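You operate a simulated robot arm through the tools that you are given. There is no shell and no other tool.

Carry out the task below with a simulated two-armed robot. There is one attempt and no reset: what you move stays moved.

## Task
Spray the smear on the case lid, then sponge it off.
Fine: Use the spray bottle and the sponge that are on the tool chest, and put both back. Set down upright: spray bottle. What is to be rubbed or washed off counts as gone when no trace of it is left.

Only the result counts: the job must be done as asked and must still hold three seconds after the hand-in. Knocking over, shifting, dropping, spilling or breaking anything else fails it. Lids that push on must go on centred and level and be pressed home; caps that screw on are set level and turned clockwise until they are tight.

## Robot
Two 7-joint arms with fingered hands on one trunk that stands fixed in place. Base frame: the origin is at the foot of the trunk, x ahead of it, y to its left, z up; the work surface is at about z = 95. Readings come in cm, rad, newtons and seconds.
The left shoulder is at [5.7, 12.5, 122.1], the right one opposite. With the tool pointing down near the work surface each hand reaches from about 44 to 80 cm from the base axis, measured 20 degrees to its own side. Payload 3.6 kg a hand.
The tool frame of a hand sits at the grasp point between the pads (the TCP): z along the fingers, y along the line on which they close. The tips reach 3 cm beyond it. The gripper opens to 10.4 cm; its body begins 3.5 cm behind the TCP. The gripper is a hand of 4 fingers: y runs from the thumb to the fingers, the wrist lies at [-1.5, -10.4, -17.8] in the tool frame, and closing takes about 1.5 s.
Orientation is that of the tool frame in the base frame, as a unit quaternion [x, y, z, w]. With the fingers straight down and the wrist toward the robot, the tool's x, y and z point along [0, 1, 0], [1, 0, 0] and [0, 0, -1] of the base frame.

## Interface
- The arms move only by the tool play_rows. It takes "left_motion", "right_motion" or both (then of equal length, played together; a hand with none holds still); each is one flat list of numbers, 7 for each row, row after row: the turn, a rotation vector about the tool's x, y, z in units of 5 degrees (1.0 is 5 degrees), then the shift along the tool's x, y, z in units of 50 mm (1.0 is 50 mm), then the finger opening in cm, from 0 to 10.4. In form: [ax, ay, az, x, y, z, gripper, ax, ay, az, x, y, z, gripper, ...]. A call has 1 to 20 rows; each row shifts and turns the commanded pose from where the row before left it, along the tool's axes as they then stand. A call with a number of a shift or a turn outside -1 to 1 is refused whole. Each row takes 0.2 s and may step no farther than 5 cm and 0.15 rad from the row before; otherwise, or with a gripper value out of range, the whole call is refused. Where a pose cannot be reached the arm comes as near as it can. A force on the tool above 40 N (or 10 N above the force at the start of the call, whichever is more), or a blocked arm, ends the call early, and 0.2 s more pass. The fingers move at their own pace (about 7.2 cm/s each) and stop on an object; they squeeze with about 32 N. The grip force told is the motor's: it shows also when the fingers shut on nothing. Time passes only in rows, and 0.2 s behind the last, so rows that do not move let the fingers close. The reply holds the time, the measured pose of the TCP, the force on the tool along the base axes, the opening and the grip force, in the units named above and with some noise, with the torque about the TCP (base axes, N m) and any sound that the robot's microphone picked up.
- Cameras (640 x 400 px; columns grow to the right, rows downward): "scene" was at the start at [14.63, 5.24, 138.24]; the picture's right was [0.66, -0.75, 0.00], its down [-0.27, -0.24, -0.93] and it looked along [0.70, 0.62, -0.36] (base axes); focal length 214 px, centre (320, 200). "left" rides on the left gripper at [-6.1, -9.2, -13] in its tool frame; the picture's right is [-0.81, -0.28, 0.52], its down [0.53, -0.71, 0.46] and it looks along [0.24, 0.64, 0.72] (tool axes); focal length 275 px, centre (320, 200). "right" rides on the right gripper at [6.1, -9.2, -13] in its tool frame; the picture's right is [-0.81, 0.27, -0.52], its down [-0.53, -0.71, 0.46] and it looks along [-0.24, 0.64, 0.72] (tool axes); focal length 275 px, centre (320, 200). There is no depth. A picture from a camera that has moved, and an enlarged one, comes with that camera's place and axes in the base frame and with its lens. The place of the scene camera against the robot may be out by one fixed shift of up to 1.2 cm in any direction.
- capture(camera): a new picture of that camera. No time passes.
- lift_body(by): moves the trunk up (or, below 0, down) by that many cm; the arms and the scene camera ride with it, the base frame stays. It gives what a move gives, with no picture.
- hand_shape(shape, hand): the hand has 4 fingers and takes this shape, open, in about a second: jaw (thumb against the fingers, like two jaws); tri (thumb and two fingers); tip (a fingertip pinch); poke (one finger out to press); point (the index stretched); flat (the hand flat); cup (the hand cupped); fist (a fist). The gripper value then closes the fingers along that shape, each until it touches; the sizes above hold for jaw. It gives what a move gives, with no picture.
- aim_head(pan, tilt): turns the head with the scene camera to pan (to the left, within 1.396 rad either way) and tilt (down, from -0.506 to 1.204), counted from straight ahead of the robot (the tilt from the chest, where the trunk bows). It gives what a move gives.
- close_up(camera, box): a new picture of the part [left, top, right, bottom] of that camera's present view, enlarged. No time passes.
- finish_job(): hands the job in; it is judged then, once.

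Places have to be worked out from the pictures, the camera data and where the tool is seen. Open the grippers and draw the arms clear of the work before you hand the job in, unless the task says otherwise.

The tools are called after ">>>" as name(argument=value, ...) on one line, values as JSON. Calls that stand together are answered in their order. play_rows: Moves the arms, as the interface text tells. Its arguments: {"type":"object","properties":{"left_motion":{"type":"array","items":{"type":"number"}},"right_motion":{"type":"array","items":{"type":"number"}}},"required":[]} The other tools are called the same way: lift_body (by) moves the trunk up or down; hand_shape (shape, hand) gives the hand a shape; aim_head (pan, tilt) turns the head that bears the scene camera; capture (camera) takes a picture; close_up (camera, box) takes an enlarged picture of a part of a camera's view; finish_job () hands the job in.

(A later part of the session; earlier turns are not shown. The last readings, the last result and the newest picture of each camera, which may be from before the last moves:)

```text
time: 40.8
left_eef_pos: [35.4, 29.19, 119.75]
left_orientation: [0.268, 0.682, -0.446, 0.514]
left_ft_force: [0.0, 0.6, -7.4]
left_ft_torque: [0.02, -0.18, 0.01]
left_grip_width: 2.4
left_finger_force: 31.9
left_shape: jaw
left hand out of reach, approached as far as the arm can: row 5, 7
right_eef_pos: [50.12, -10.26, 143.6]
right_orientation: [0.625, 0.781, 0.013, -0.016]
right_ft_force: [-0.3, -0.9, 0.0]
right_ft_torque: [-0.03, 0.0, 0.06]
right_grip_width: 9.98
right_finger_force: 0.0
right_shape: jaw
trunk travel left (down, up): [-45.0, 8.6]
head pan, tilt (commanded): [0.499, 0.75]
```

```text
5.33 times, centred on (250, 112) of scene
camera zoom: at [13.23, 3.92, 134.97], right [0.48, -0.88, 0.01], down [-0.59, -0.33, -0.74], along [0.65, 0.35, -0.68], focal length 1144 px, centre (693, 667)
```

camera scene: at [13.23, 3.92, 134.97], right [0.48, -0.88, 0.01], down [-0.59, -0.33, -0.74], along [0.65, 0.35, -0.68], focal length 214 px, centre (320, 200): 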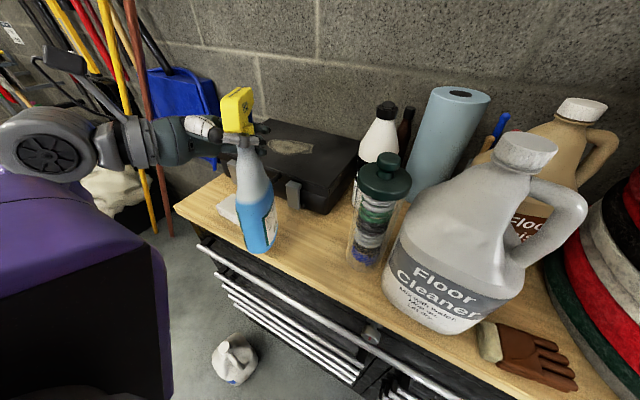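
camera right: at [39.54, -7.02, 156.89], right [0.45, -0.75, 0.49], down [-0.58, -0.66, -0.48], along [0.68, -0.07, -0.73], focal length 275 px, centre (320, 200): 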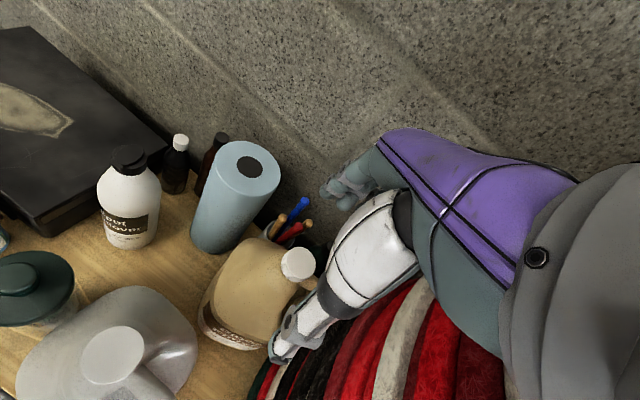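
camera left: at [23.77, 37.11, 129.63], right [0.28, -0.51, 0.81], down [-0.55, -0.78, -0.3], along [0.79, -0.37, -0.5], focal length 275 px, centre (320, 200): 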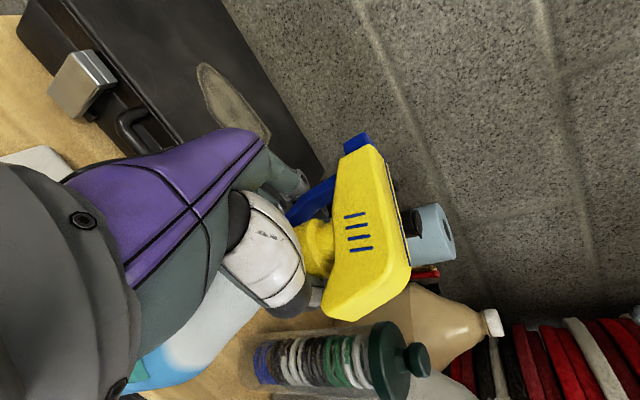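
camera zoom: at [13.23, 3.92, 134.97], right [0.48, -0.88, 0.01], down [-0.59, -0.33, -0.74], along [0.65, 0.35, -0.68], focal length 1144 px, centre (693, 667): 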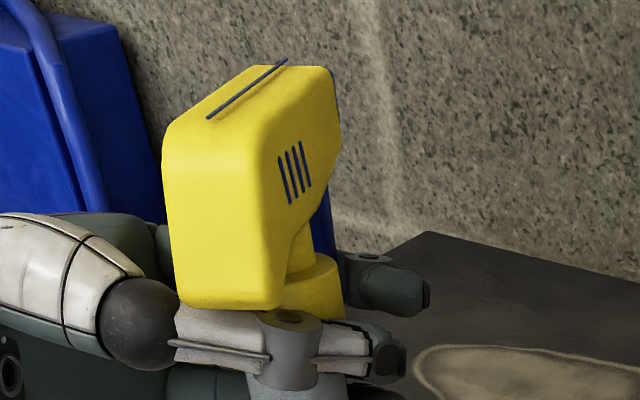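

The trigger is clearly pulled in against the collar by the index finger. The head itself is only tipped about 4° down (heading 29°), so I tip the hand 15° more and see if the bottle follows.

>>> play_rows(left_motion=[0, 0, -1, 0, 0, 0, 1, 0, 0, -1, 0, 0, 0, 1, 0, 0, -1, 0, 0, 0, 1, 0, 0, 0, 0, 0, 0, 1])

>>> close_up(camera="scene", box=[180, 70, 330, 270])

>>> close_up(camera="left", box=[200, 100, 480, 400])

```text
time: 41.8
left_eef_pos: [35.41, 29.28, 119.89]
left_orientation: [0.177, 0.711, -0.509, 0.452]
left_ft_force: [-0.6, -0.1, -8.4]
left_ft_torque: [0.14, -0.34, 0.01]
left_grip_width: 2.35
left_finger_force: 32.1
left_shape: jaw
right_eef_pos: [50.09, -10.35, 143.56]
right_orientation: [0.625, 0.78, 0.013, -0.016]
right_ft_force: [1.2, -0.6, 0.4]
right_ft_torque: [0.01, 0.0, 0.05]
right_grip_width: 9.99
right_finger_force: 0.1
right_shape: jaw
trunk travel left (down, up): [-45.0, 8.6]
head pan, tilt (commanded): [0.499, 0.75]
```

```text
2.00 times, centred on (255, 170) of scene
camera zoom: at [13.25, 3.93, 134.97], right [0.48, -0.88, 0.01], down [-0.59, -0.33, -0.74], along [0.65, 0.35, -0.68], focal length 429 px, centre (450, 260)
```

zoom: 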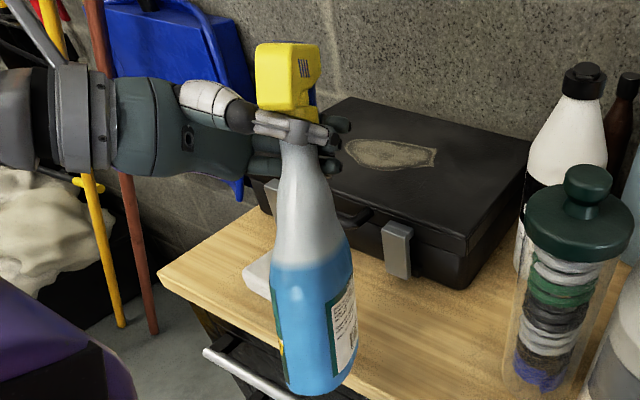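

```text
1.33 times, centred on (340, 250) of left
camera zoom: at [26.04, 38.18, 131.02], right [0.47, -0.4, 0.78], down [-0.58, -0.81, -0.07], along [0.66, -0.42, -0.62], focal length 367 px, centre (293, 133)
```

zoom: 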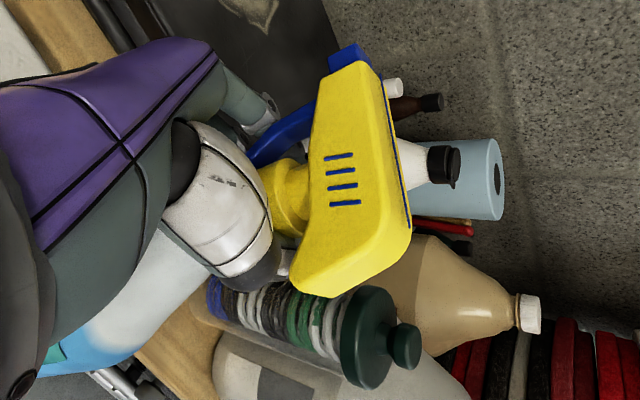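

The bottle now follows the hand rigidly (about 19° down, about 15° less than the hand). To hit the smear centre from here I need about 41° down at 22° heading, so I yaw 7° clockwise and tip 22° more.

>>> play_rows(left_motion=[0.576, 0.395, 0.052, 0, 0, 0, 1, 0.576, 0.395, 0.052, 0, 0, 0, 1, 0, 0, -1, 0, 0, 0, 1, 0, 0, -1, 0, 0, 0, 1, 0, 0, -1, 0, 0, 0, 1, 0, 0, -1, 0, 0, 0, 1, 0, 0, -0.4, 0, 0, 0, 1, 0, 0, 0, 0, 0, 0, 1])

>>> capture(camera="scene")

>>> capture(camera="left")

>>> close_up(camera="scene", box=[180, 70, 330, 270])

```text
time: 43.6
left_eef_pos: [35.42, 29.22, 119.77]
left_orientation: [0.082, 0.728, -0.606, 0.31]
left_ft_force: [0.2, -0.4, -6.7]
left_ft_torque: [0.2, -0.57, 0.0]
left_grip_width: 2.34
left_finger_force: 32.2
left_shape: jaw
right_eef_pos: [50.05, -10.23, 143.65]
right_orientation: [0.625, 0.78, 0.012, -0.015]
right_ft_force: [0.2, 0.0, 0.4]
right_ft_torque: [0.01, 0.01, -0.01]
right_grip_width: 10.0
right_finger_force: 0.0
right_shape: jaw
trunk travel left (down, up): [-45.0, 8.6]
head pan, tilt (commanded): [0.499, 0.75]
```

```text
taken
camera scene: at [13.27, 3.94, 134.97], right [0.48, -0.88, 0.01], down [-0.59, -0.33, -0.74], along [0.65, 0.35, -0.68], focal length 214 px, centre (320, 200)
```

scene: 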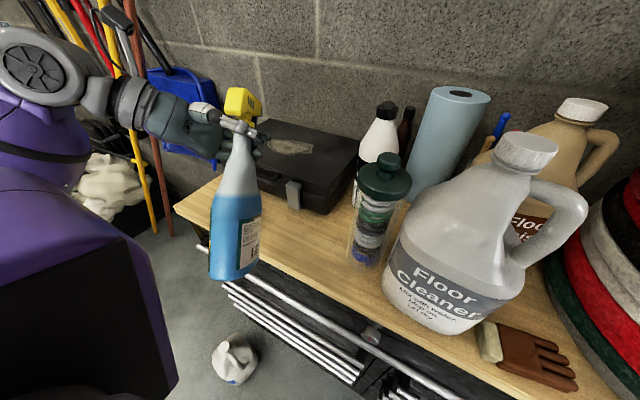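

```text
taken
camera left: at [31.1, 40.64, 131.79], right [0.69, -0.35, 0.64], down [-0.62, -0.74, 0.26], along [0.38, -0.58, -0.72], focal length 275 px, centre (320, 200)
```

left: 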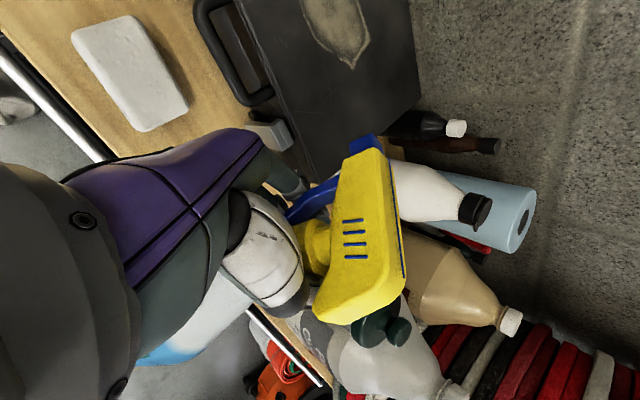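

```text
2.00 times, centred on (255, 170) of scene
camera zoom: at [13.27, 3.94, 134.97], right [0.48, -0.88, 0.01], down [-0.59, -0.33, -0.74], along [0.65, 0.35, -0.68], focal length 429 px, centre (450, 260)
```

zoom: 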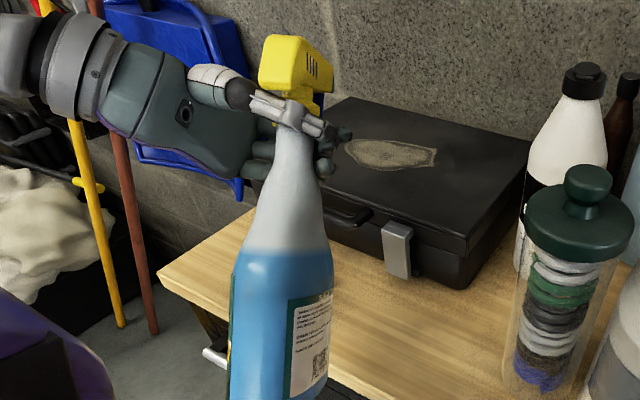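

By my reckoning the nozzle line now meets the lid at about [56.4, 38.1], the smear's centre. I check whether the held trigger is wetting it.

>>> close_up(camera="left", box=[240, 0, 440, 130])

>>> close_up(camera="scene", box=[225, 80, 365, 180])

```text
3.08 times, centred on (340, 65) of left
camera zoom: at [31.1, 40.64, 131.79], right [0.69, -0.35, 0.64], down [-0.62, -0.74, 0.26], along [0.38, -0.58, -0.72], focal length 847 px, centre (258, 615)
```

zoom: 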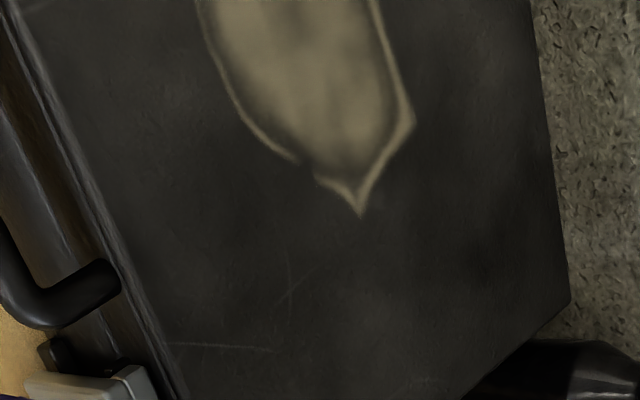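

```text
4.00 times, centred on (295, 130) of scene
camera zoom: at [13.27, 3.94, 134.97], right [0.48, -0.88, 0.01], down [-0.59, -0.33, -0.74], along [0.65, 0.35, -0.68], focal length 858 px, centre (420, 480)
```

zoom: 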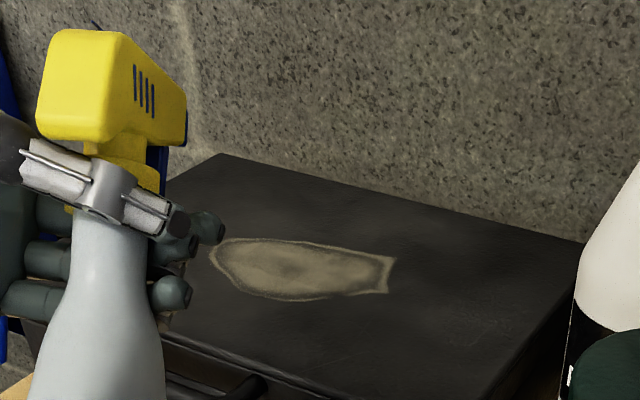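

The smear triangulates to centre [58, 38.2] on a lid at z ≈ 104.2, and the aim line passes right there, but it looks unchanged, so the spray likely comes only at each pull. I'll rest the bottle's front bottom edge on the chest while tilted so I can release and re-pull safely: first move it over to T ≈ [41.4, 28.6, 116].

>>> play_rows(left_motion=[-0.661, -0.998, -0.084, 0, 0, 0, 1, 0, 0, 0, -0.152, 0.385, 0.233, 1, 0, 0, 0, -0.152, 0.385, 0.233, 1, 0, 0, 0, -0.152, 0.385, 0.233, 1, 0, 0, 0, 0, 0, 0, 1])

>>> capture(camera="scene")

>>> close_up(camera="scene", box=[200, 70, 350, 270])

>>> capture(camera="left")

```text
time: 44.8
left_eef_pos: [41.51, 28.66, 115.92]
left_orientation: [0.045, 0.731, -0.589, 0.341]
left_ft_force: [0.7, -0.3, -8.8]
left_ft_torque: [0.21, -0.56, 0.01]
left_grip_width: 2.34
left_finger_force: 31.6
left_shape: jaw
right_eef_pos: [50.02, -10.15, 143.61]
right_orientation: [0.626, 0.78, 0.012, -0.017]
right_ft_force: [0.2, -0.1, 0.2]
right_ft_torque: [0.02, -0.03, 0.03]
right_grip_width: 10.0
right_finger_force: 0.1
right_shape: jaw
trunk travel left (down, up): [-45.0, 8.6]
head pan, tilt (commanded): [0.499, 0.75]
```

```text
taken
camera scene: at [13.29, 3.96, 134.96], right [0.48, -0.88, 0.01], down [-0.59, -0.33, -0.74], along [0.65, 0.35, -0.68], focal length 214 px, centre (320, 200)
```

scene: 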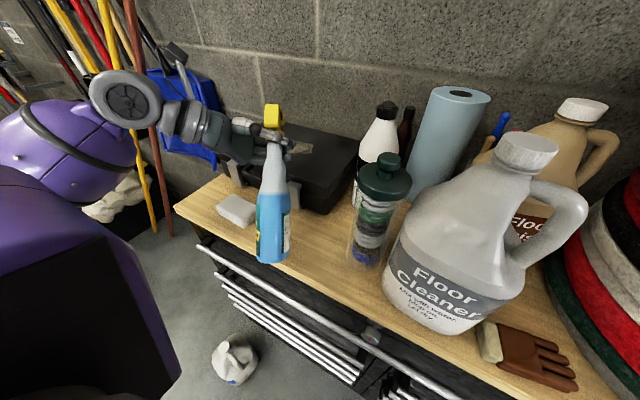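

```text
2.00 times, centred on (275, 170) of scene
camera zoom: at [13.29, 3.96, 134.96], right [0.48, -0.88, 0.01], down [-0.59, -0.33, -0.74], along [0.65, 0.35, -0.68], focal length 429 px, centre (410, 260)
```

zoom: 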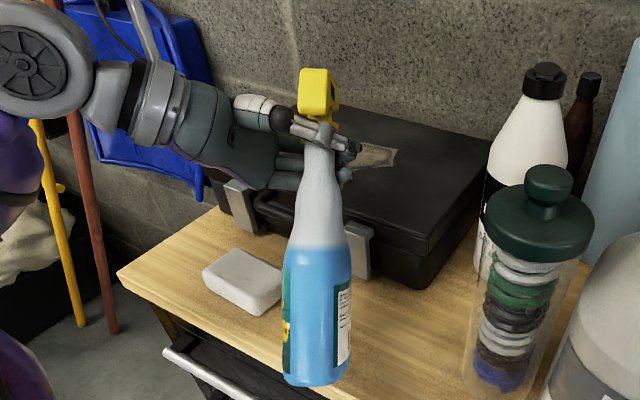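

```text
taken
camera left: at [36.03, 39.54, 127.95], right [0.72, -0.27, 0.64], down [-0.54, -0.8, 0.26], along [0.44, -0.53, -0.72], focal length 275 px, centre (320, 200)
```

left: 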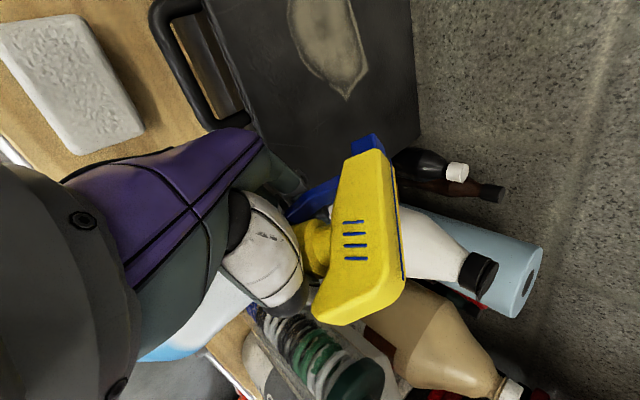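

Aim still passes near [58, 38]. I lower in small steps to feel the bottle's bottom edge touch the chest top.

>>> play_rows(left_motion=[0, 0, 0, 0.11, 0.166, 0.014, 1, 0, 0, 0, 0.055, 0.083, 0.007, 1, 0, 0, 0, 0, 0, 0, 1])

>>> close_up(camera="scene", box=[200, 70, 350, 270])

```text
time: 45.6
left_eef_pos: [41.5, 28.47, 114.54]
left_orientation: [0.047, 0.732, -0.588, 0.341]
left_ft_force: [0.2, 0.9, -8.2]
left_ft_torque: [0.23, -0.59, 0.03]
left_grip_width: 2.32
left_finger_force: 31.6
left_shape: jaw
right_eef_pos: [50.15, -10.26, 143.52]
right_orientation: [0.626, 0.78, 0.012, -0.017]
right_ft_force: [-0.6, -0.2, 0.4]
right_ft_torque: [0.02, -0.01, 0.03]
right_grip_width: 9.98
right_finger_force: 0.1
right_shape: jaw
trunk travel left (down, up): [-45.0, 8.6]
head pan, tilt (commanded): [0.499, 0.75]
```

```text
2.00 times, centred on (275, 170) of scene
camera zoom: at [13.3, 3.96, 134.96], right [0.48, -0.88, 0.01], down [-0.59, -0.33, -0.74], along [0.65, 0.35, -0.68], focal length 429 px, centre (410, 260)
```

zoom: 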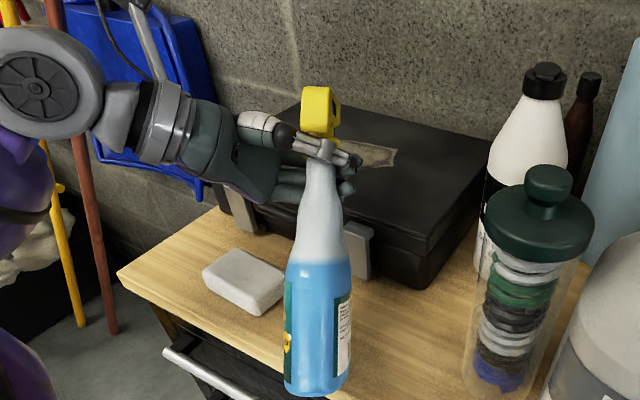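

No contact yet; I continue lowering in half-centimetre steps.

>>> play_rows(left_motion=[0, 0, 0, 0.055, 0.083, 0.007, 1, 0, 0, 0, 0, 0, 0, 1])

>>> play_rows(left_motion=[0, 0, 0, 0.055, 0.083, 0.007, 1, 0, 0, 0, 0, 0, 0, 1])

```text
time: 46.2
left_eef_pos: [41.45, 28.67, 114.11]
left_orientation: [0.046, 0.731, -0.589, 0.341]
left_ft_force: [0.5, 1.0, -4.7]
left_ft_torque: [0.21, -0.53, 0.02]
left_grip_width: 2.3
left_finger_force: 32.0
left_shape: jaw
right_eef_pos: [50.17, -10.24, 143.69]
right_orientation: [0.625, 0.78, 0.012, -0.016]
right_ft_force: [-0.4, 0.7, 0.8]
right_ft_torque: [-0.04, -0.02, 0.04]
right_grip_width: 10.0
right_finger_force: 0.0
right_shape: jaw
trunk travel left (down, up): [-45.0, 8.6]
head pan, tilt (commanded): [0.499, 0.75]
```

```text
time: 46.8
left_eef_pos: [41.57, 28.63, 113.44]
left_orientation: [0.045, 0.732, -0.589, 0.341]
left_ft_force: [2.9, 1.0, 0.4]
left_ft_torque: [0.14, -0.25, 0.0]
left_grip_width: 2.3
left_finger_force: 31.8
left_shape: jaw
right_eef_pos: [50.16, -10.21, 143.61]
right_orientation: [0.625, 0.78, 0.012, -0.016]
right_ft_force: [-0.4, 0.0, -0.4]
right_ft_torque: [0.0, 0.0, 0.01]
right_grip_width: 9.98
right_finger_force: 0.1
right_shape: jaw
trunk travel left (down, up): [-45.0, 8.6]
head pan, tilt (commanded): [0.499, 0.75]
```

The weight is now fully on the chest (tool force about 0). I look at where the edge rests before loosening.

>>> close_up(camera="scene", box=[200, 70, 350, 270])

>>> capture(camera="left")

>>> capture(camera="right")

```text
2.00 times, centred on (275, 170) of scene
camera zoom: at [13.3, 3.97, 134.97], right [0.48, -0.88, 0.01], down [-0.59, -0.33, -0.74], along [0.65, 0.35, -0.68], focal length 429 px, centre (410, 260)
```

zoom: 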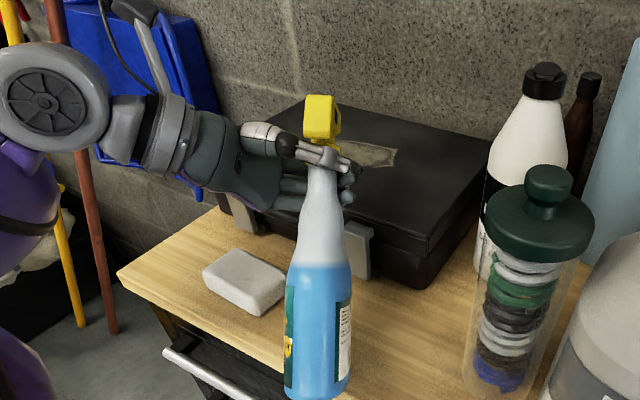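

```text
taken
camera left: at [35.97, 39.55, 125.5], right [0.72, -0.27, 0.64], down [-0.54, -0.8, 0.26], along [0.44, -0.53, -0.72], focal length 275 px, centre (320, 200)
```

left: 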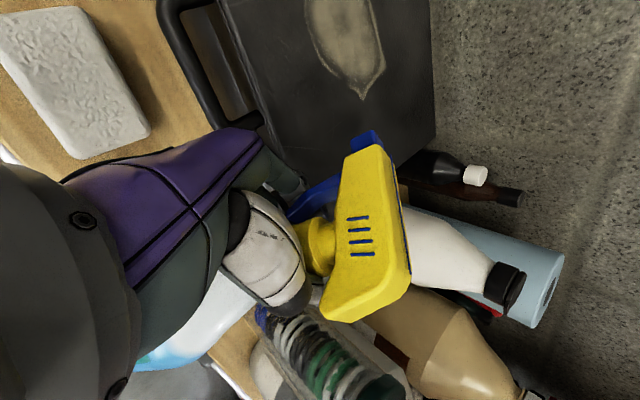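

```text
taken
camera right: at [39.9, -6.83, 156.89], right [0.45, -0.75, 0.48], down [-0.58, -0.66, -0.48], along [0.68, -0.07, -0.73], focal length 275 px, centre (320, 200)
```

right: 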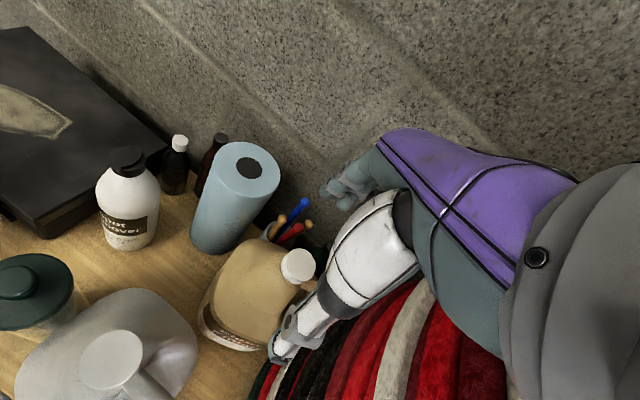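

The bottle rests on its front bottom edge on the chest, leaning on the fingers, aim near [57, 37]. I try a partial release to 4.5 cm and a re-pull, listening for the click.

>>> play_rows(left_motion=[0, 0, 0, 0, 0, 0, 4.5, 0, 0, 0, 0, 0, 0, 4.5, 0, 0, 0, 0, 0, 0, 1, 0, 0, 0, 0, 0, 0, 1, 0, 0, 0, 0, 0, 0, 1, 0, 0, 0, 0, 0, 0, 1])

>>> close_up(camera="scene", box=[200, 70, 350, 270])

>>> capture(camera="left")

```text
time: 48.2
left_eef_pos: [41.48, 28.66, 113.54]
left_orientation: [0.044, 0.731, -0.589, 0.342]
left_ft_force: [1.3, 1.1, -0.3]
left_ft_torque: [0.1, -0.18, -0.01]
left_grip_width: 2.22
left_finger_force: 32.0
left_shape: jaw
right_eef_pos: [50.2, -10.2, 143.53]
right_orientation: [0.625, 0.78, 0.012, -0.017]
right_ft_force: [0.1, -0.4, -0.2]
right_ft_torque: [-0.03, 0.01, -0.01]
right_grip_width: 9.99
right_finger_force: 0.0
right_shape: jaw
trunk travel left (down, up): [-45.0, 8.6]
head pan, tilt (commanded): [0.499, 0.75]
heard: click
```

```text
2.00 times, centred on (275, 170) of scene
camera zoom: at [13.32, 3.99, 134.96], right [0.48, -0.88, 0.01], down [-0.59, -0.33, -0.74], along [0.65, 0.35, -0.68], focal length 429 px, centre (410, 260)
```

zoom: 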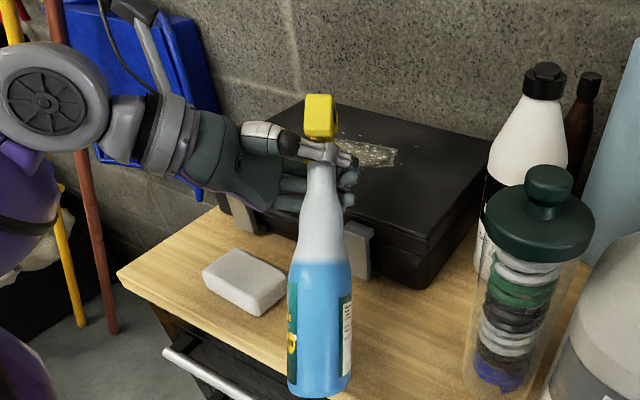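

```text
taken
camera left: at [35.98, 39.57, 125.51], right [0.72, -0.27, 0.64], down [-0.54, -0.8, 0.26], along [0.44, -0.53, -0.72], focal length 275 px, centre (320, 200)
```

left: 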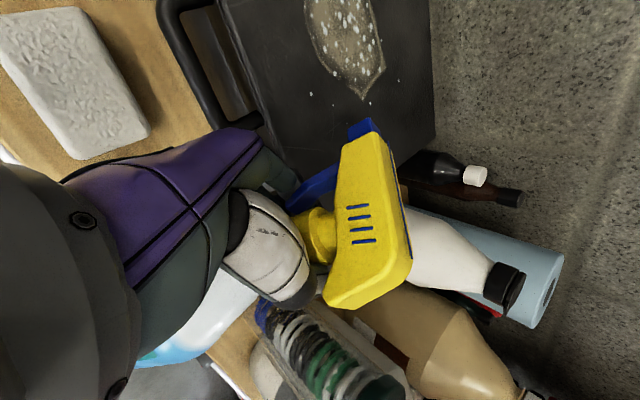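

A click and white droplets appeared on the smear: the spray works. I zoom to judge coverage.

>>> close_up(camera="left", box=[260, 0, 440, 120])

>>> close_up(camera="scene", box=[250, 100, 350, 180])

>>> close_up(camera="right", box=[0, 30, 180, 200])

```text
3.33 times, centred on (350, 60) of left
camera zoom: at [35.98, 39.57, 125.51], right [0.72, -0.27, 0.64], down [-0.54, -0.8, 0.26], along [0.44, -0.53, -0.72], focal length 918 px, centre (220, 667)
```

zoom: 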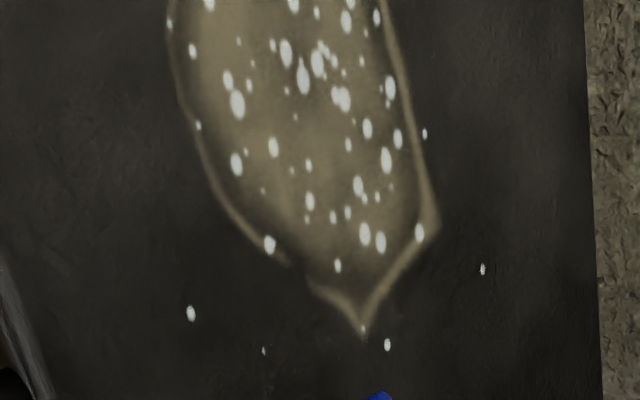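

```text
5.00 times, centred on (300, 140) of scene
camera zoom: at [13.32, 3.99, 134.96], right [0.48, -0.88, 0.01], down [-0.59, -0.33, -0.74], along [0.65, 0.35, -0.68], focal length 1072 px, centre (420, 500)
```

zoom: 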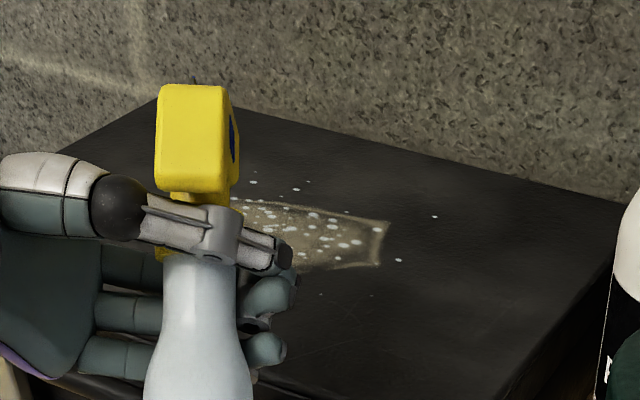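

```text
2.35 times, centred on (90, 115) of right
camera zoom: at [39.92, -6.82, 156.88], right [0.45, -0.75, 0.48], down [-0.59, -0.66, -0.47], along [0.67, -0.07, -0.73], focal length 648 px, centre (861, 400)
```

zoom: 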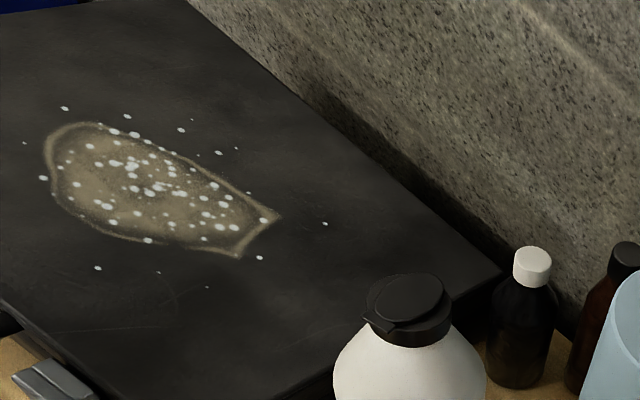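

Droplets cover the whole smear. One more pull at the same pose for good measure, since the first went cleanly.

>>> play_rows(left_motion=[0, 0, 0, 0, 0, 0, 4.5, 0, 0, 0, 0, 0, 0, 4.5, 0, 0, 0, 0, 0, 0, 1, 0, 0, 0, 0, 0, 0, 1, 0, 0, 0, 0, 0, 0, 1, 0, 0, 0, 0, 0, 0, 1])

>>> close_up(camera="right", box=[0, 30, 180, 200])

>>> capture(camera="scene")

```text
time: 49.6
left_eef_pos: [41.45, 28.59, 113.52]
left_orientation: [0.045, 0.731, -0.589, 0.341]
left_ft_force: [1.7, 0.8, 0.7]
left_ft_torque: [0.09, -0.18, -0.06]
left_grip_width: 2.16
left_finger_force: 32.6
left_shape: jaw
right_eef_pos: [50.21, -10.28, 143.58]
right_orientation: [0.625, 0.781, 0.012, -0.017]
right_ft_force: [-0.5, -0.3, -0.3]
right_ft_torque: [0.03, 0.0, 0.01]
right_grip_width: 9.99
right_finger_force: 0.1
right_shape: jaw
trunk travel left (down, up): [-45.0, 8.6]
head pan, tilt (commanded): [0.499, 0.75]
heard: click
```

```text
2.35 times, centred on (90, 115) of right
camera zoom: at [39.94, -6.81, 156.88], right [0.45, -0.75, 0.48], down [-0.59, -0.66, -0.47], along [0.67, -0.07, -0.73], focal length 648 px, centre (861, 400)
```

zoom: 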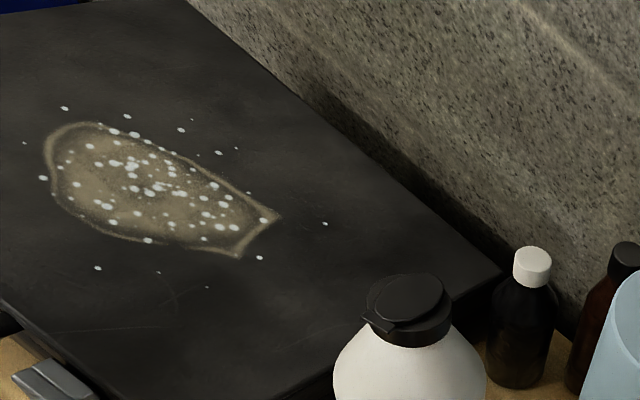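

```text
taken
camera scene: at [13.34, 4.0, 134.96], right [0.48, -0.88, 0.01], down [-0.59, -0.33, -0.74], along [0.65, 0.35, -0.68], focal length 214 px, centre (320, 200)
```

scene: 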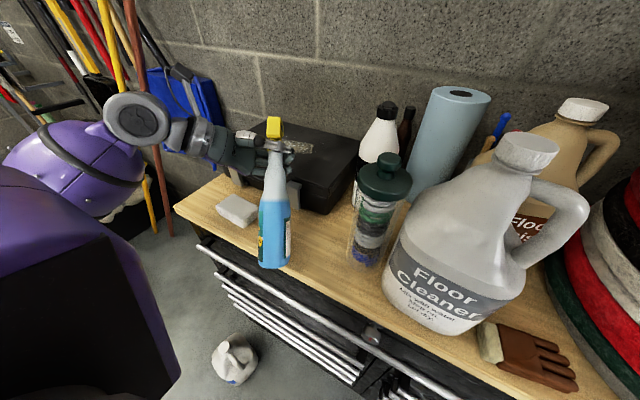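

The picture is unchanged (the smear already counts as wetted), so spraying is done. Now I take the bottle back: lift straight up 6.5 cm, then swing it right/back toward its old place while yawing 25° clockwise.

>>> play_rows(left_motion=[0, 0, 0, -0.359, -0.54, -0.047, 1, 0, 0, 0, -0.359, -0.54, -0.047, 1, 0.552, 0.831, 0.073, 0.18, -0.128, 0.103, 1, 0.552, 0.831, 0.073, 0.171, -0.124, 0.121, 1, 0.552, 0.831, 0.073, 0.161, -0.119, 0.139, 1, 0.552, 0.831, 0.073, 0.149, -0.113, 0.156, 1, 0.552, 0.831, 0.073, 0.137, -0.106, 0.172, 1, 0, 0, 0, 0, 0, 0, 1])

>>> capture(camera="scene")

```text
time: 51.4
left_eef_pos: [37.72, 23.78, 119.99]
left_orientation: [0.202, 0.704, -0.649, 0.206]
left_ft_force: [-0.3, -0.7, -7.8]
left_ft_torque: [-0.1, -0.57, -0.02]
left_grip_width: 2.11
left_finger_force: 32.3
left_shape: jaw
right_eef_pos: [50.13, -10.06, 143.52]
right_orientation: [0.625, 0.78, 0.012, -0.016]
right_ft_force: [-0.9, -0.1, 0.2]
right_ft_torque: [0.03, 0.0, 0.0]
right_grip_width: 9.98
right_finger_force: 0.1
right_shape: jaw
trunk travel left (down, up): [-45.0, 8.6]
head pan, tilt (commanded): [0.499, 0.75]
```

```text
taken
camera scene: at [13.36, 4.01, 134.96], right [0.48, -0.88, 0.01], down [-0.59, -0.33, -0.74], along [0.65, 0.34, -0.68], focal length 214 px, centre (320, 200)
```

scene: 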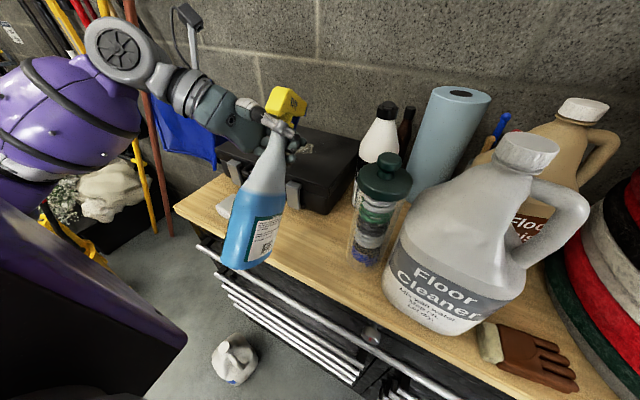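

Held well. Now I tip the bottle back upright (40°).

>>> play_rows(left_motion=[0, 0, 1, 0, 0, 0, 1, 0, 0, 1, 0, 0, 0, 1, 0, 0, 1, 0, 0, 0, 1, 0, 0, 1, 0, 0, 0, 1, 0, 0, 1, 0, 0, 0, 1, 0, 0, 1, 0, 0, 0, 1, 0, 0, 1, 0, 0, 0, 1, 0, 0, 1, 0, 0, 0, 1, 0, 0, 0, 0, 0, 0, 1])

>>> capture(camera="left")

>>> close_up(camera="scene", box=[200, 60, 350, 270])

```text
time: 53.4
left_eef_pos: [37.72, 23.79, 119.97]
left_orientation: [0.431, 0.593, -0.539, 0.415]
left_ft_force: [0.5, 0.2, -7.8]
left_ft_torque: [-0.08, -0.02, -0.01]
left_grip_width: 2.1
left_finger_force: 32.3
left_shape: jaw
right_eef_pos: [50.25, -10.24, 143.58]
right_orientation: [0.625, 0.78, 0.013, -0.016]
right_ft_force: [-0.1, 0.2, 0.2]
right_ft_torque: [-0.03, -0.01, -0.02]
right_grip_width: 10.01
right_finger_force: 0.1
right_shape: jaw
trunk travel left (down, up): [-45.0, 8.6]
head pan, tilt (commanded): [0.499, 0.75]
```

```text
taken
camera left: at [30.23, 36.1, 129.35], right [-0.02, -0.58, 0.81], down [-0.82, -0.45, -0.34], along [0.57, -0.68, -0.47], focal length 275 px, centre (320, 200)
```

left: 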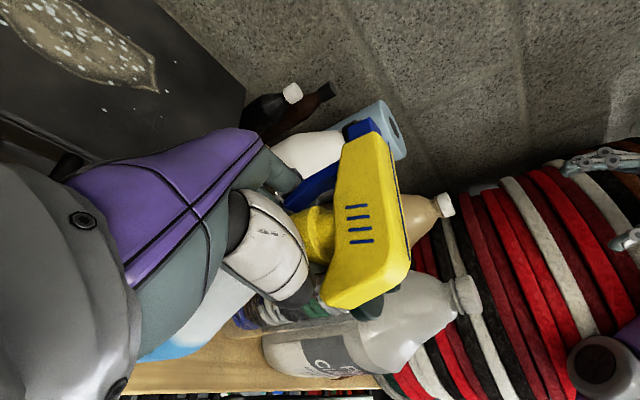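

```text
1.90 times, centred on (275, 165) of scene
camera zoom: at [13.38, 4.02, 134.95], right [0.48, -0.88, 0.01], down [-0.59, -0.33, -0.74], along [0.65, 0.34, -0.68], focal length 408 px, centre (406, 267)
```

zoom: 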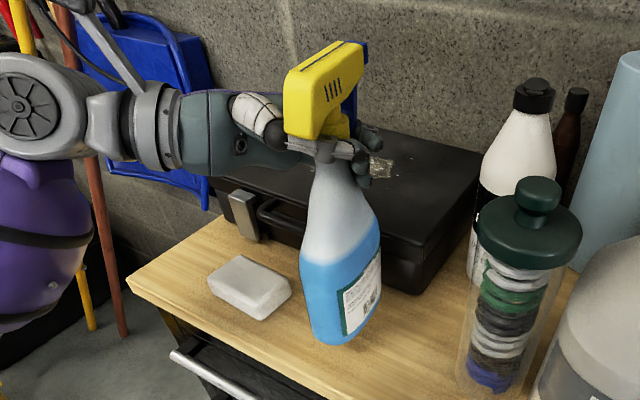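

The bottle is upright except for about a 5° sideways lean. I correct that and carry it to about y = 19, lowering to 1 cm above the chest.

>>> play_rows(left_motion=[0.284, -0.959, -0.028, 0, 0, 0, 1, 0, 0, 0, 0.189, 0.081, 0.319, 1, 0, 0, 0, 0.189, 0.081, 0.319, 1, 0, 0, 0, 0.189, 0.081, 0.319, 1, 0, 0, 0, 0, 0, 0, 1])

>>> close_up(camera="scene", box=[220, 70, 380, 270])

>>> capture(camera="left")

```text
time: 54.6
left_eef_pos: [38.2, 19.07, 116.96]
left_orientation: [0.412, 0.569, -0.564, 0.434]
left_ft_force: [-0.1, -0.1, -7.4]
left_ft_torque: [-0.07, -0.04, -0.03]
left_grip_width: 2.12
left_finger_force: 32.3
left_shape: jaw
right_eef_pos: [50.19, -10.09, 143.58]
right_orientation: [0.625, 0.78, 0.012, -0.015]
right_ft_force: [-0.1, 0.1, 0.3]
right_ft_torque: [0.0, 0.0, 0.03]
right_grip_width: 9.98
right_finger_force: 0.1
right_shape: jaw
trunk travel left (down, up): [-45.0, 8.6]
head pan, tilt (commanded): [0.499, 0.75]
```

```text
2.00 times, centred on (300, 170) of scene
camera zoom: at [13.39, 4.03, 134.95], right [0.48, -0.88, 0.01], down [-0.59, -0.33, -0.74], along [0.65, 0.34, -0.68], focal length 429 px, centre (360, 260)
```

zoom: 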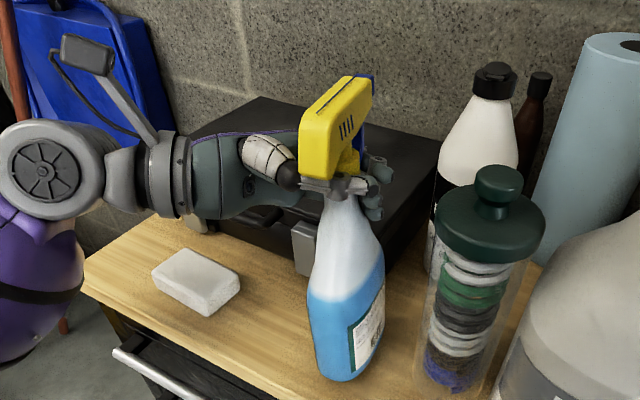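

```text
taken
camera left: at [30.77, 32.03, 125.3], right [-0.02, -0.51, 0.86], down [-0.82, -0.48, -0.3], along [0.57, -0.71, -0.41], focal length 275 px, centre (320, 200)
```

left: 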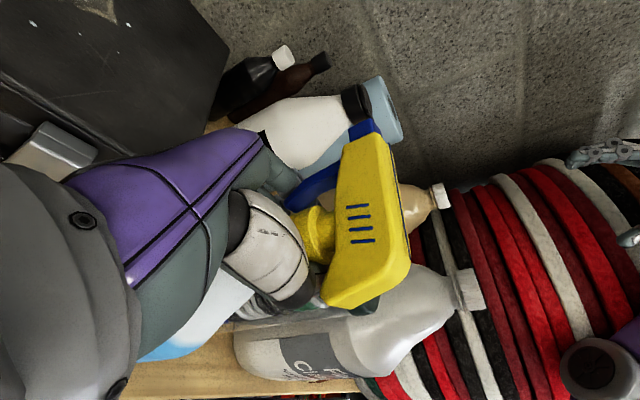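

It looks vertical. I lower it to contact in small steps.

>>> play_rows(left_motion=[0, 0, 0, 0.153, 0.046, -0.002, 1, 0, 0, 0, 0, 0, 0, 1])

>>> play_rows(left_motion=[0, 0, 0, 0.077, 0.023, -0.001, 1, 0, 0, 0, 0, 0, 0, 1])

```text
time: 55.2
left_eef_pos: [38.29, 18.97, 116.22]
left_orientation: [0.412, 0.569, -0.565, 0.433]
left_ft_force: [-0.7, -0.1, -7.7]
left_ft_torque: [-0.03, -0.03, 0.01]
left_grip_width: 2.1
left_finger_force: 31.8
left_shape: jaw
right_eef_pos: [50.24, -10.13, 143.57]
right_orientation: [0.625, 0.78, 0.011, -0.016]
right_ft_force: [0.8, -0.3, 0.1]
right_ft_torque: [0.04, -0.01, -0.02]
right_grip_width: 9.99
right_finger_force: 0.1
right_shape: jaw
trunk travel left (down, up): [-45.0, 8.6]
head pan, tilt (commanded): [0.499, 0.75]
```

```text
time: 55.8
left_eef_pos: [38.34, 19.06, 115.81]
left_orientation: [0.413, 0.569, -0.564, 0.434]
left_ft_force: [-0.4, -0.7, -3.5]
left_ft_torque: [-0.01, -0.09, -0.01]
left_grip_width: 2.11
left_finger_force: 31.9
left_shape: jaw
right_eef_pos: [50.28, -10.01, 143.6]
right_orientation: [0.625, 0.781, 0.01, -0.016]
right_ft_force: [1.1, -0.1, 0.0]
right_ft_torque: [-0.02, 0.02, 0.03]
right_grip_width: 9.98
right_finger_force: 0.1
right_shape: jaw
trunk travel left (down, up): [-45.0, 8.6]
head pan, tilt (commanded): [0.499, 0.75]
```

Contact is starting (−3.5 N left). A little lower to put the full weight down.

>>> play_rows(left_motion=[0, 0, 0, 0.058, 0.017, -0.001, 1, 0, 0, 0, 0, 0, 0, 1])

>>> close_up(camera="scene", box=[220, 70, 380, 270])

```text
time: 56.4
left_eef_pos: [38.37, 19.12, 115.59]
left_orientation: [0.414, 0.567, -0.564, 0.434]
left_ft_force: [2.0, -2.2, 16.2]
left_ft_torque: [0.02, -0.4, -0.03]
left_grip_width: 2.13
left_finger_force: 31.9
left_shape: jaw
right_eef_pos: [50.26, -10.12, 143.56]
right_orientation: [0.625, 0.78, 0.011, -0.016]
right_ft_force: [-0.1, -0.4, -0.8]
right_ft_torque: [0.02, 0.02, -0.01]
right_grip_width: 9.99
right_finger_force: 0.1
right_shape: jaw
trunk travel left (down, up): [-45.0, 8.6]
head pan, tilt (commanded): [0.499, 0.75]
```

```text
2.00 times, centred on (300, 170) of scene
camera zoom: at [13.38, 4.01, 134.98], right [0.48, -0.88, 0.01], down [-0.59, -0.33, -0.74], along [0.65, 0.34, -0.68], focal length 429 px, centre (360, 260)
```

zoom: 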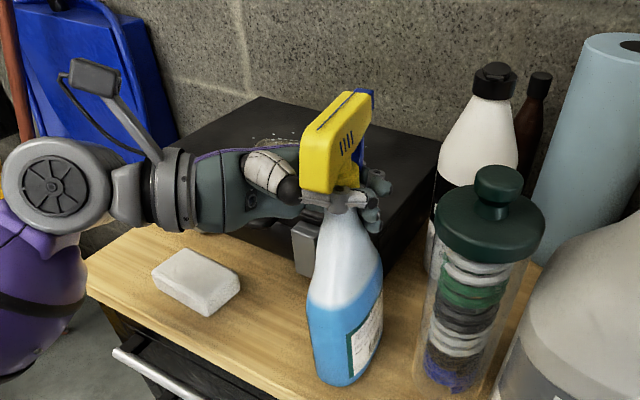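

The bottle is firmly down (16 N). I ease up 3 mm to unload, then open slowly.

>>> play_rows(left_motion=[0, 0, 0, -0.048, -0.014, 0, 1, 0, 0, 0, 0, 0, 0, 3, 0, 0, 0, 0, 0, 0, 4, 0, 0, 0, 0, 0, 0, 5, 0, 0, 0, 0, 0, 0, 6, 0, 0, 0, 0, 0, 0, 7, 0, 0, 0, 0, 0, 0, 8, 0, 0, 0, 0, 0, 0, 9, 0, 0, 0, 0, 0, 0, 9])

>>> close_up(camera="scene", box=[220, 70, 380, 270])

>>> capture(camera="left")

```text
time: 58.4
left_eef_pos: [38.29, 19.06, 115.69]
left_orientation: [0.412, 0.569, -0.564, 0.434]
left_ft_force: [0.9, 1.0, -5.4]
left_ft_torque: [0.02, -0.31, -0.02]
left_grip_width: 8.97
left_finger_force: 0.1
left_shape: jaw
right_eef_pos: [50.27, -10.12, 143.48]
right_orientation: [0.625, 0.78, 0.01, -0.016]
right_ft_force: [-0.3, 0.0, -0.1]
right_ft_torque: [-0.03, 0.01, -0.02]
right_grip_width: 9.98
right_finger_force: 0.0
right_shape: jaw
trunk travel left (down, up): [-45.0, 8.6]
head pan, tilt (commanded): [0.499, 0.75]
```

```text
2.00 times, centred on (300, 170) of scene
camera zoom: at [13.42, 4.05, 134.95], right [0.48, -0.88, 0.01], down [-0.59, -0.33, -0.74], along [0.65, 0.34, -0.68], focal length 429 px, centre (360, 260)
```

zoom: 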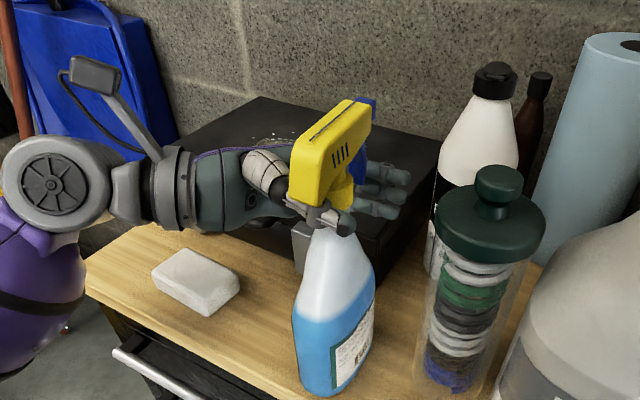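

```text
taken
camera left: at [30.8, 32.09, 124.04], right [-0.02, -0.51, 0.86], down [-0.82, -0.48, -0.3], along [0.57, -0.71, -0.41], focal length 275 px, centre (320, 200)
```

left: 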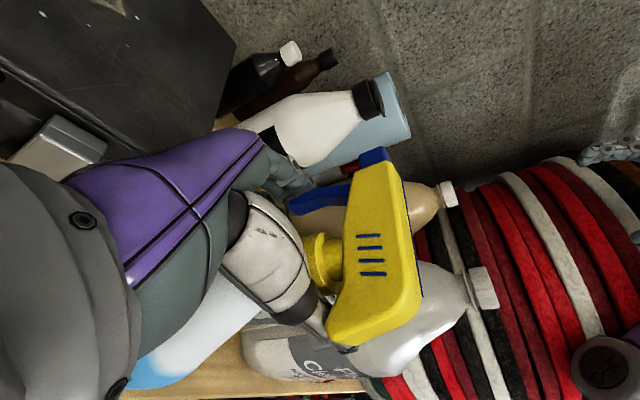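

The thumb is still carrying about 5 N: it is under the back of the head (the hand's tilt puts the thumb higher). I lower the hand 1.2 cm to let the bottle sit down.

>>> play_rows(left_motion=[0, 0, 0, 0.096, 0.028, -0.001, 9, 0, 0, 0, 0.096, 0.028, -0.001, 9, 0, 0, 0, 0.04, 0.012, 0, 9, 0, 0, 0, 0, 0, 0, 9])

>>> close_up(camera="scene", box=[220, 70, 380, 270])

>>> close_up(camera="left", box=[230, 120, 470, 380])

```text
time: 59.4
left_eef_pos: [38.38, 19.05, 114.53]
left_orientation: [0.412, 0.569, -0.564, 0.434]
left_ft_force: [-0.2, -0.2, 0.0]
left_ft_torque: [0.0, 0.02, -0.01]
left_grip_width: 8.98
left_finger_force: 0.0
left_shape: jaw
right_eef_pos: [50.19, -10.2, 143.59]
right_orientation: [0.625, 0.78, 0.01, -0.017]
right_ft_force: [0.1, 0.1, -0.1]
right_ft_torque: [0.0, 0.0, -0.03]
right_grip_width: 9.98
right_finger_force: 0.2
right_shape: jaw
trunk travel left (down, up): [-45.0, 8.6]
head pan, tilt (commanded): [0.499, 0.75]
```

```text
2.00 times, centred on (300, 170) of scene
camera zoom: at [13.42, 4.05, 134.95], right [0.48, -0.88, 0.01], down [-0.59, -0.33, -0.74], along [0.65, 0.34, -0.68], focal length 429 px, centre (360, 260)
```

zoom: 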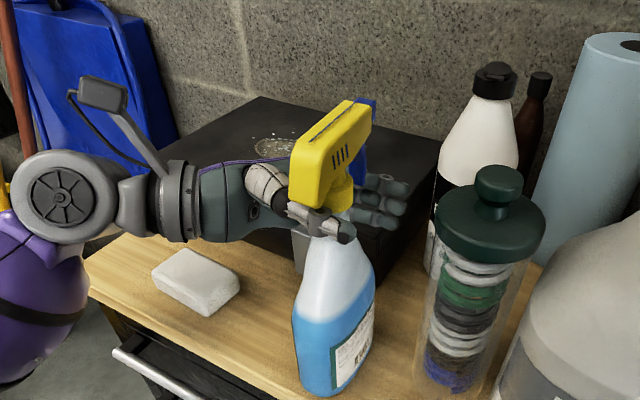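

```text
1.54 times, centred on (350, 250) of left
camera zoom: at [30.82, 32.09, 122.82], right [-0.02, -0.51, 0.86], down [-0.82, -0.48, -0.3], along [0.57, -0.71, -0.41], focal length 424 px, centre (274, 123)
```

zoom: 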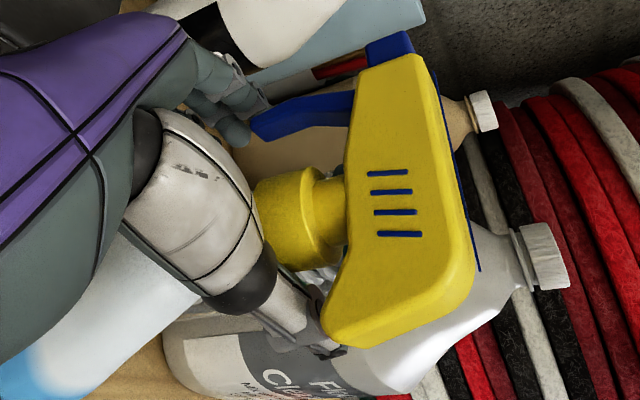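

Forces are zero and the bottle stands upright at about [37.6, 18.5]. I open fully and draw the hand straight back to the left.

>>> play_rows(left_motion=[0, 0, 0, 0, 0, 0, 10.4, 0, 0, 0, 0, 0, 0, 10.4, 0, 0, 0, 0, 0, -0.2, 10.4, 0, 0, 0, 0, 0, -0.4, 10.4, 0, 0, 0, 0, 0, -0.6, 10.4, 0, 0, 0, 0, 0, -0.8, 10.4, 0, 0, 0, 0, 0, -0.8, 10.4])

>>> capture(camera="scene")

>>> capture(camera="left")

```text
time: 61.0
left_eef_pos: [37.89, 33.22, 114.25]
left_orientation: [0.413, 0.569, -0.565, 0.433]
left_ft_force: [0.0, 0.6, 1.0]
left_ft_torque: [-0.05, 0.0, -0.01]
left_grip_width: 10.36
left_finger_force: 0.0
left_shape: jaw
right_eef_pos: [50.27, -10.06, 143.6]
right_orientation: [0.625, 0.781, 0.011, -0.015]
right_ft_force: [-0.1, -0.1, 0.0]
right_ft_torque: [0.01, -0.01, -0.03]
right_grip_width: 9.99
right_finger_force: 0.0
right_shape: jaw
trunk travel left (down, up): [-45.0, 8.6]
head pan, tilt (commanded): [0.499, 0.75]
```

```text
taken
camera scene: at [13.43, 4.05, 134.95], right [0.48, -0.88, 0.01], down [-0.59, -0.33, -0.74], along [0.65, 0.34, -0.68], focal length 214 px, centre (320, 200)
```

scene: 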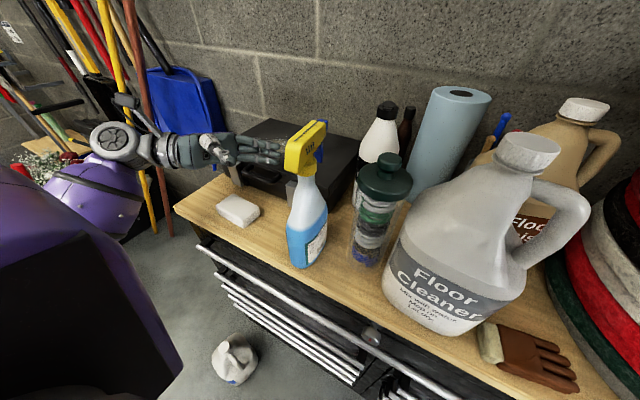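

```text
taken
camera left: at [30.37, 46.17, 122.69], right [-0.02, -0.51, 0.86], down [-0.82, -0.48, -0.3], along [0.57, -0.72, -0.41], focal length 275 px, centre (320, 200)
```

left: 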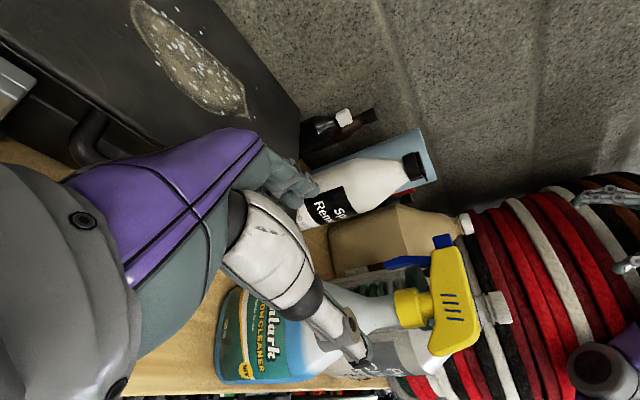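

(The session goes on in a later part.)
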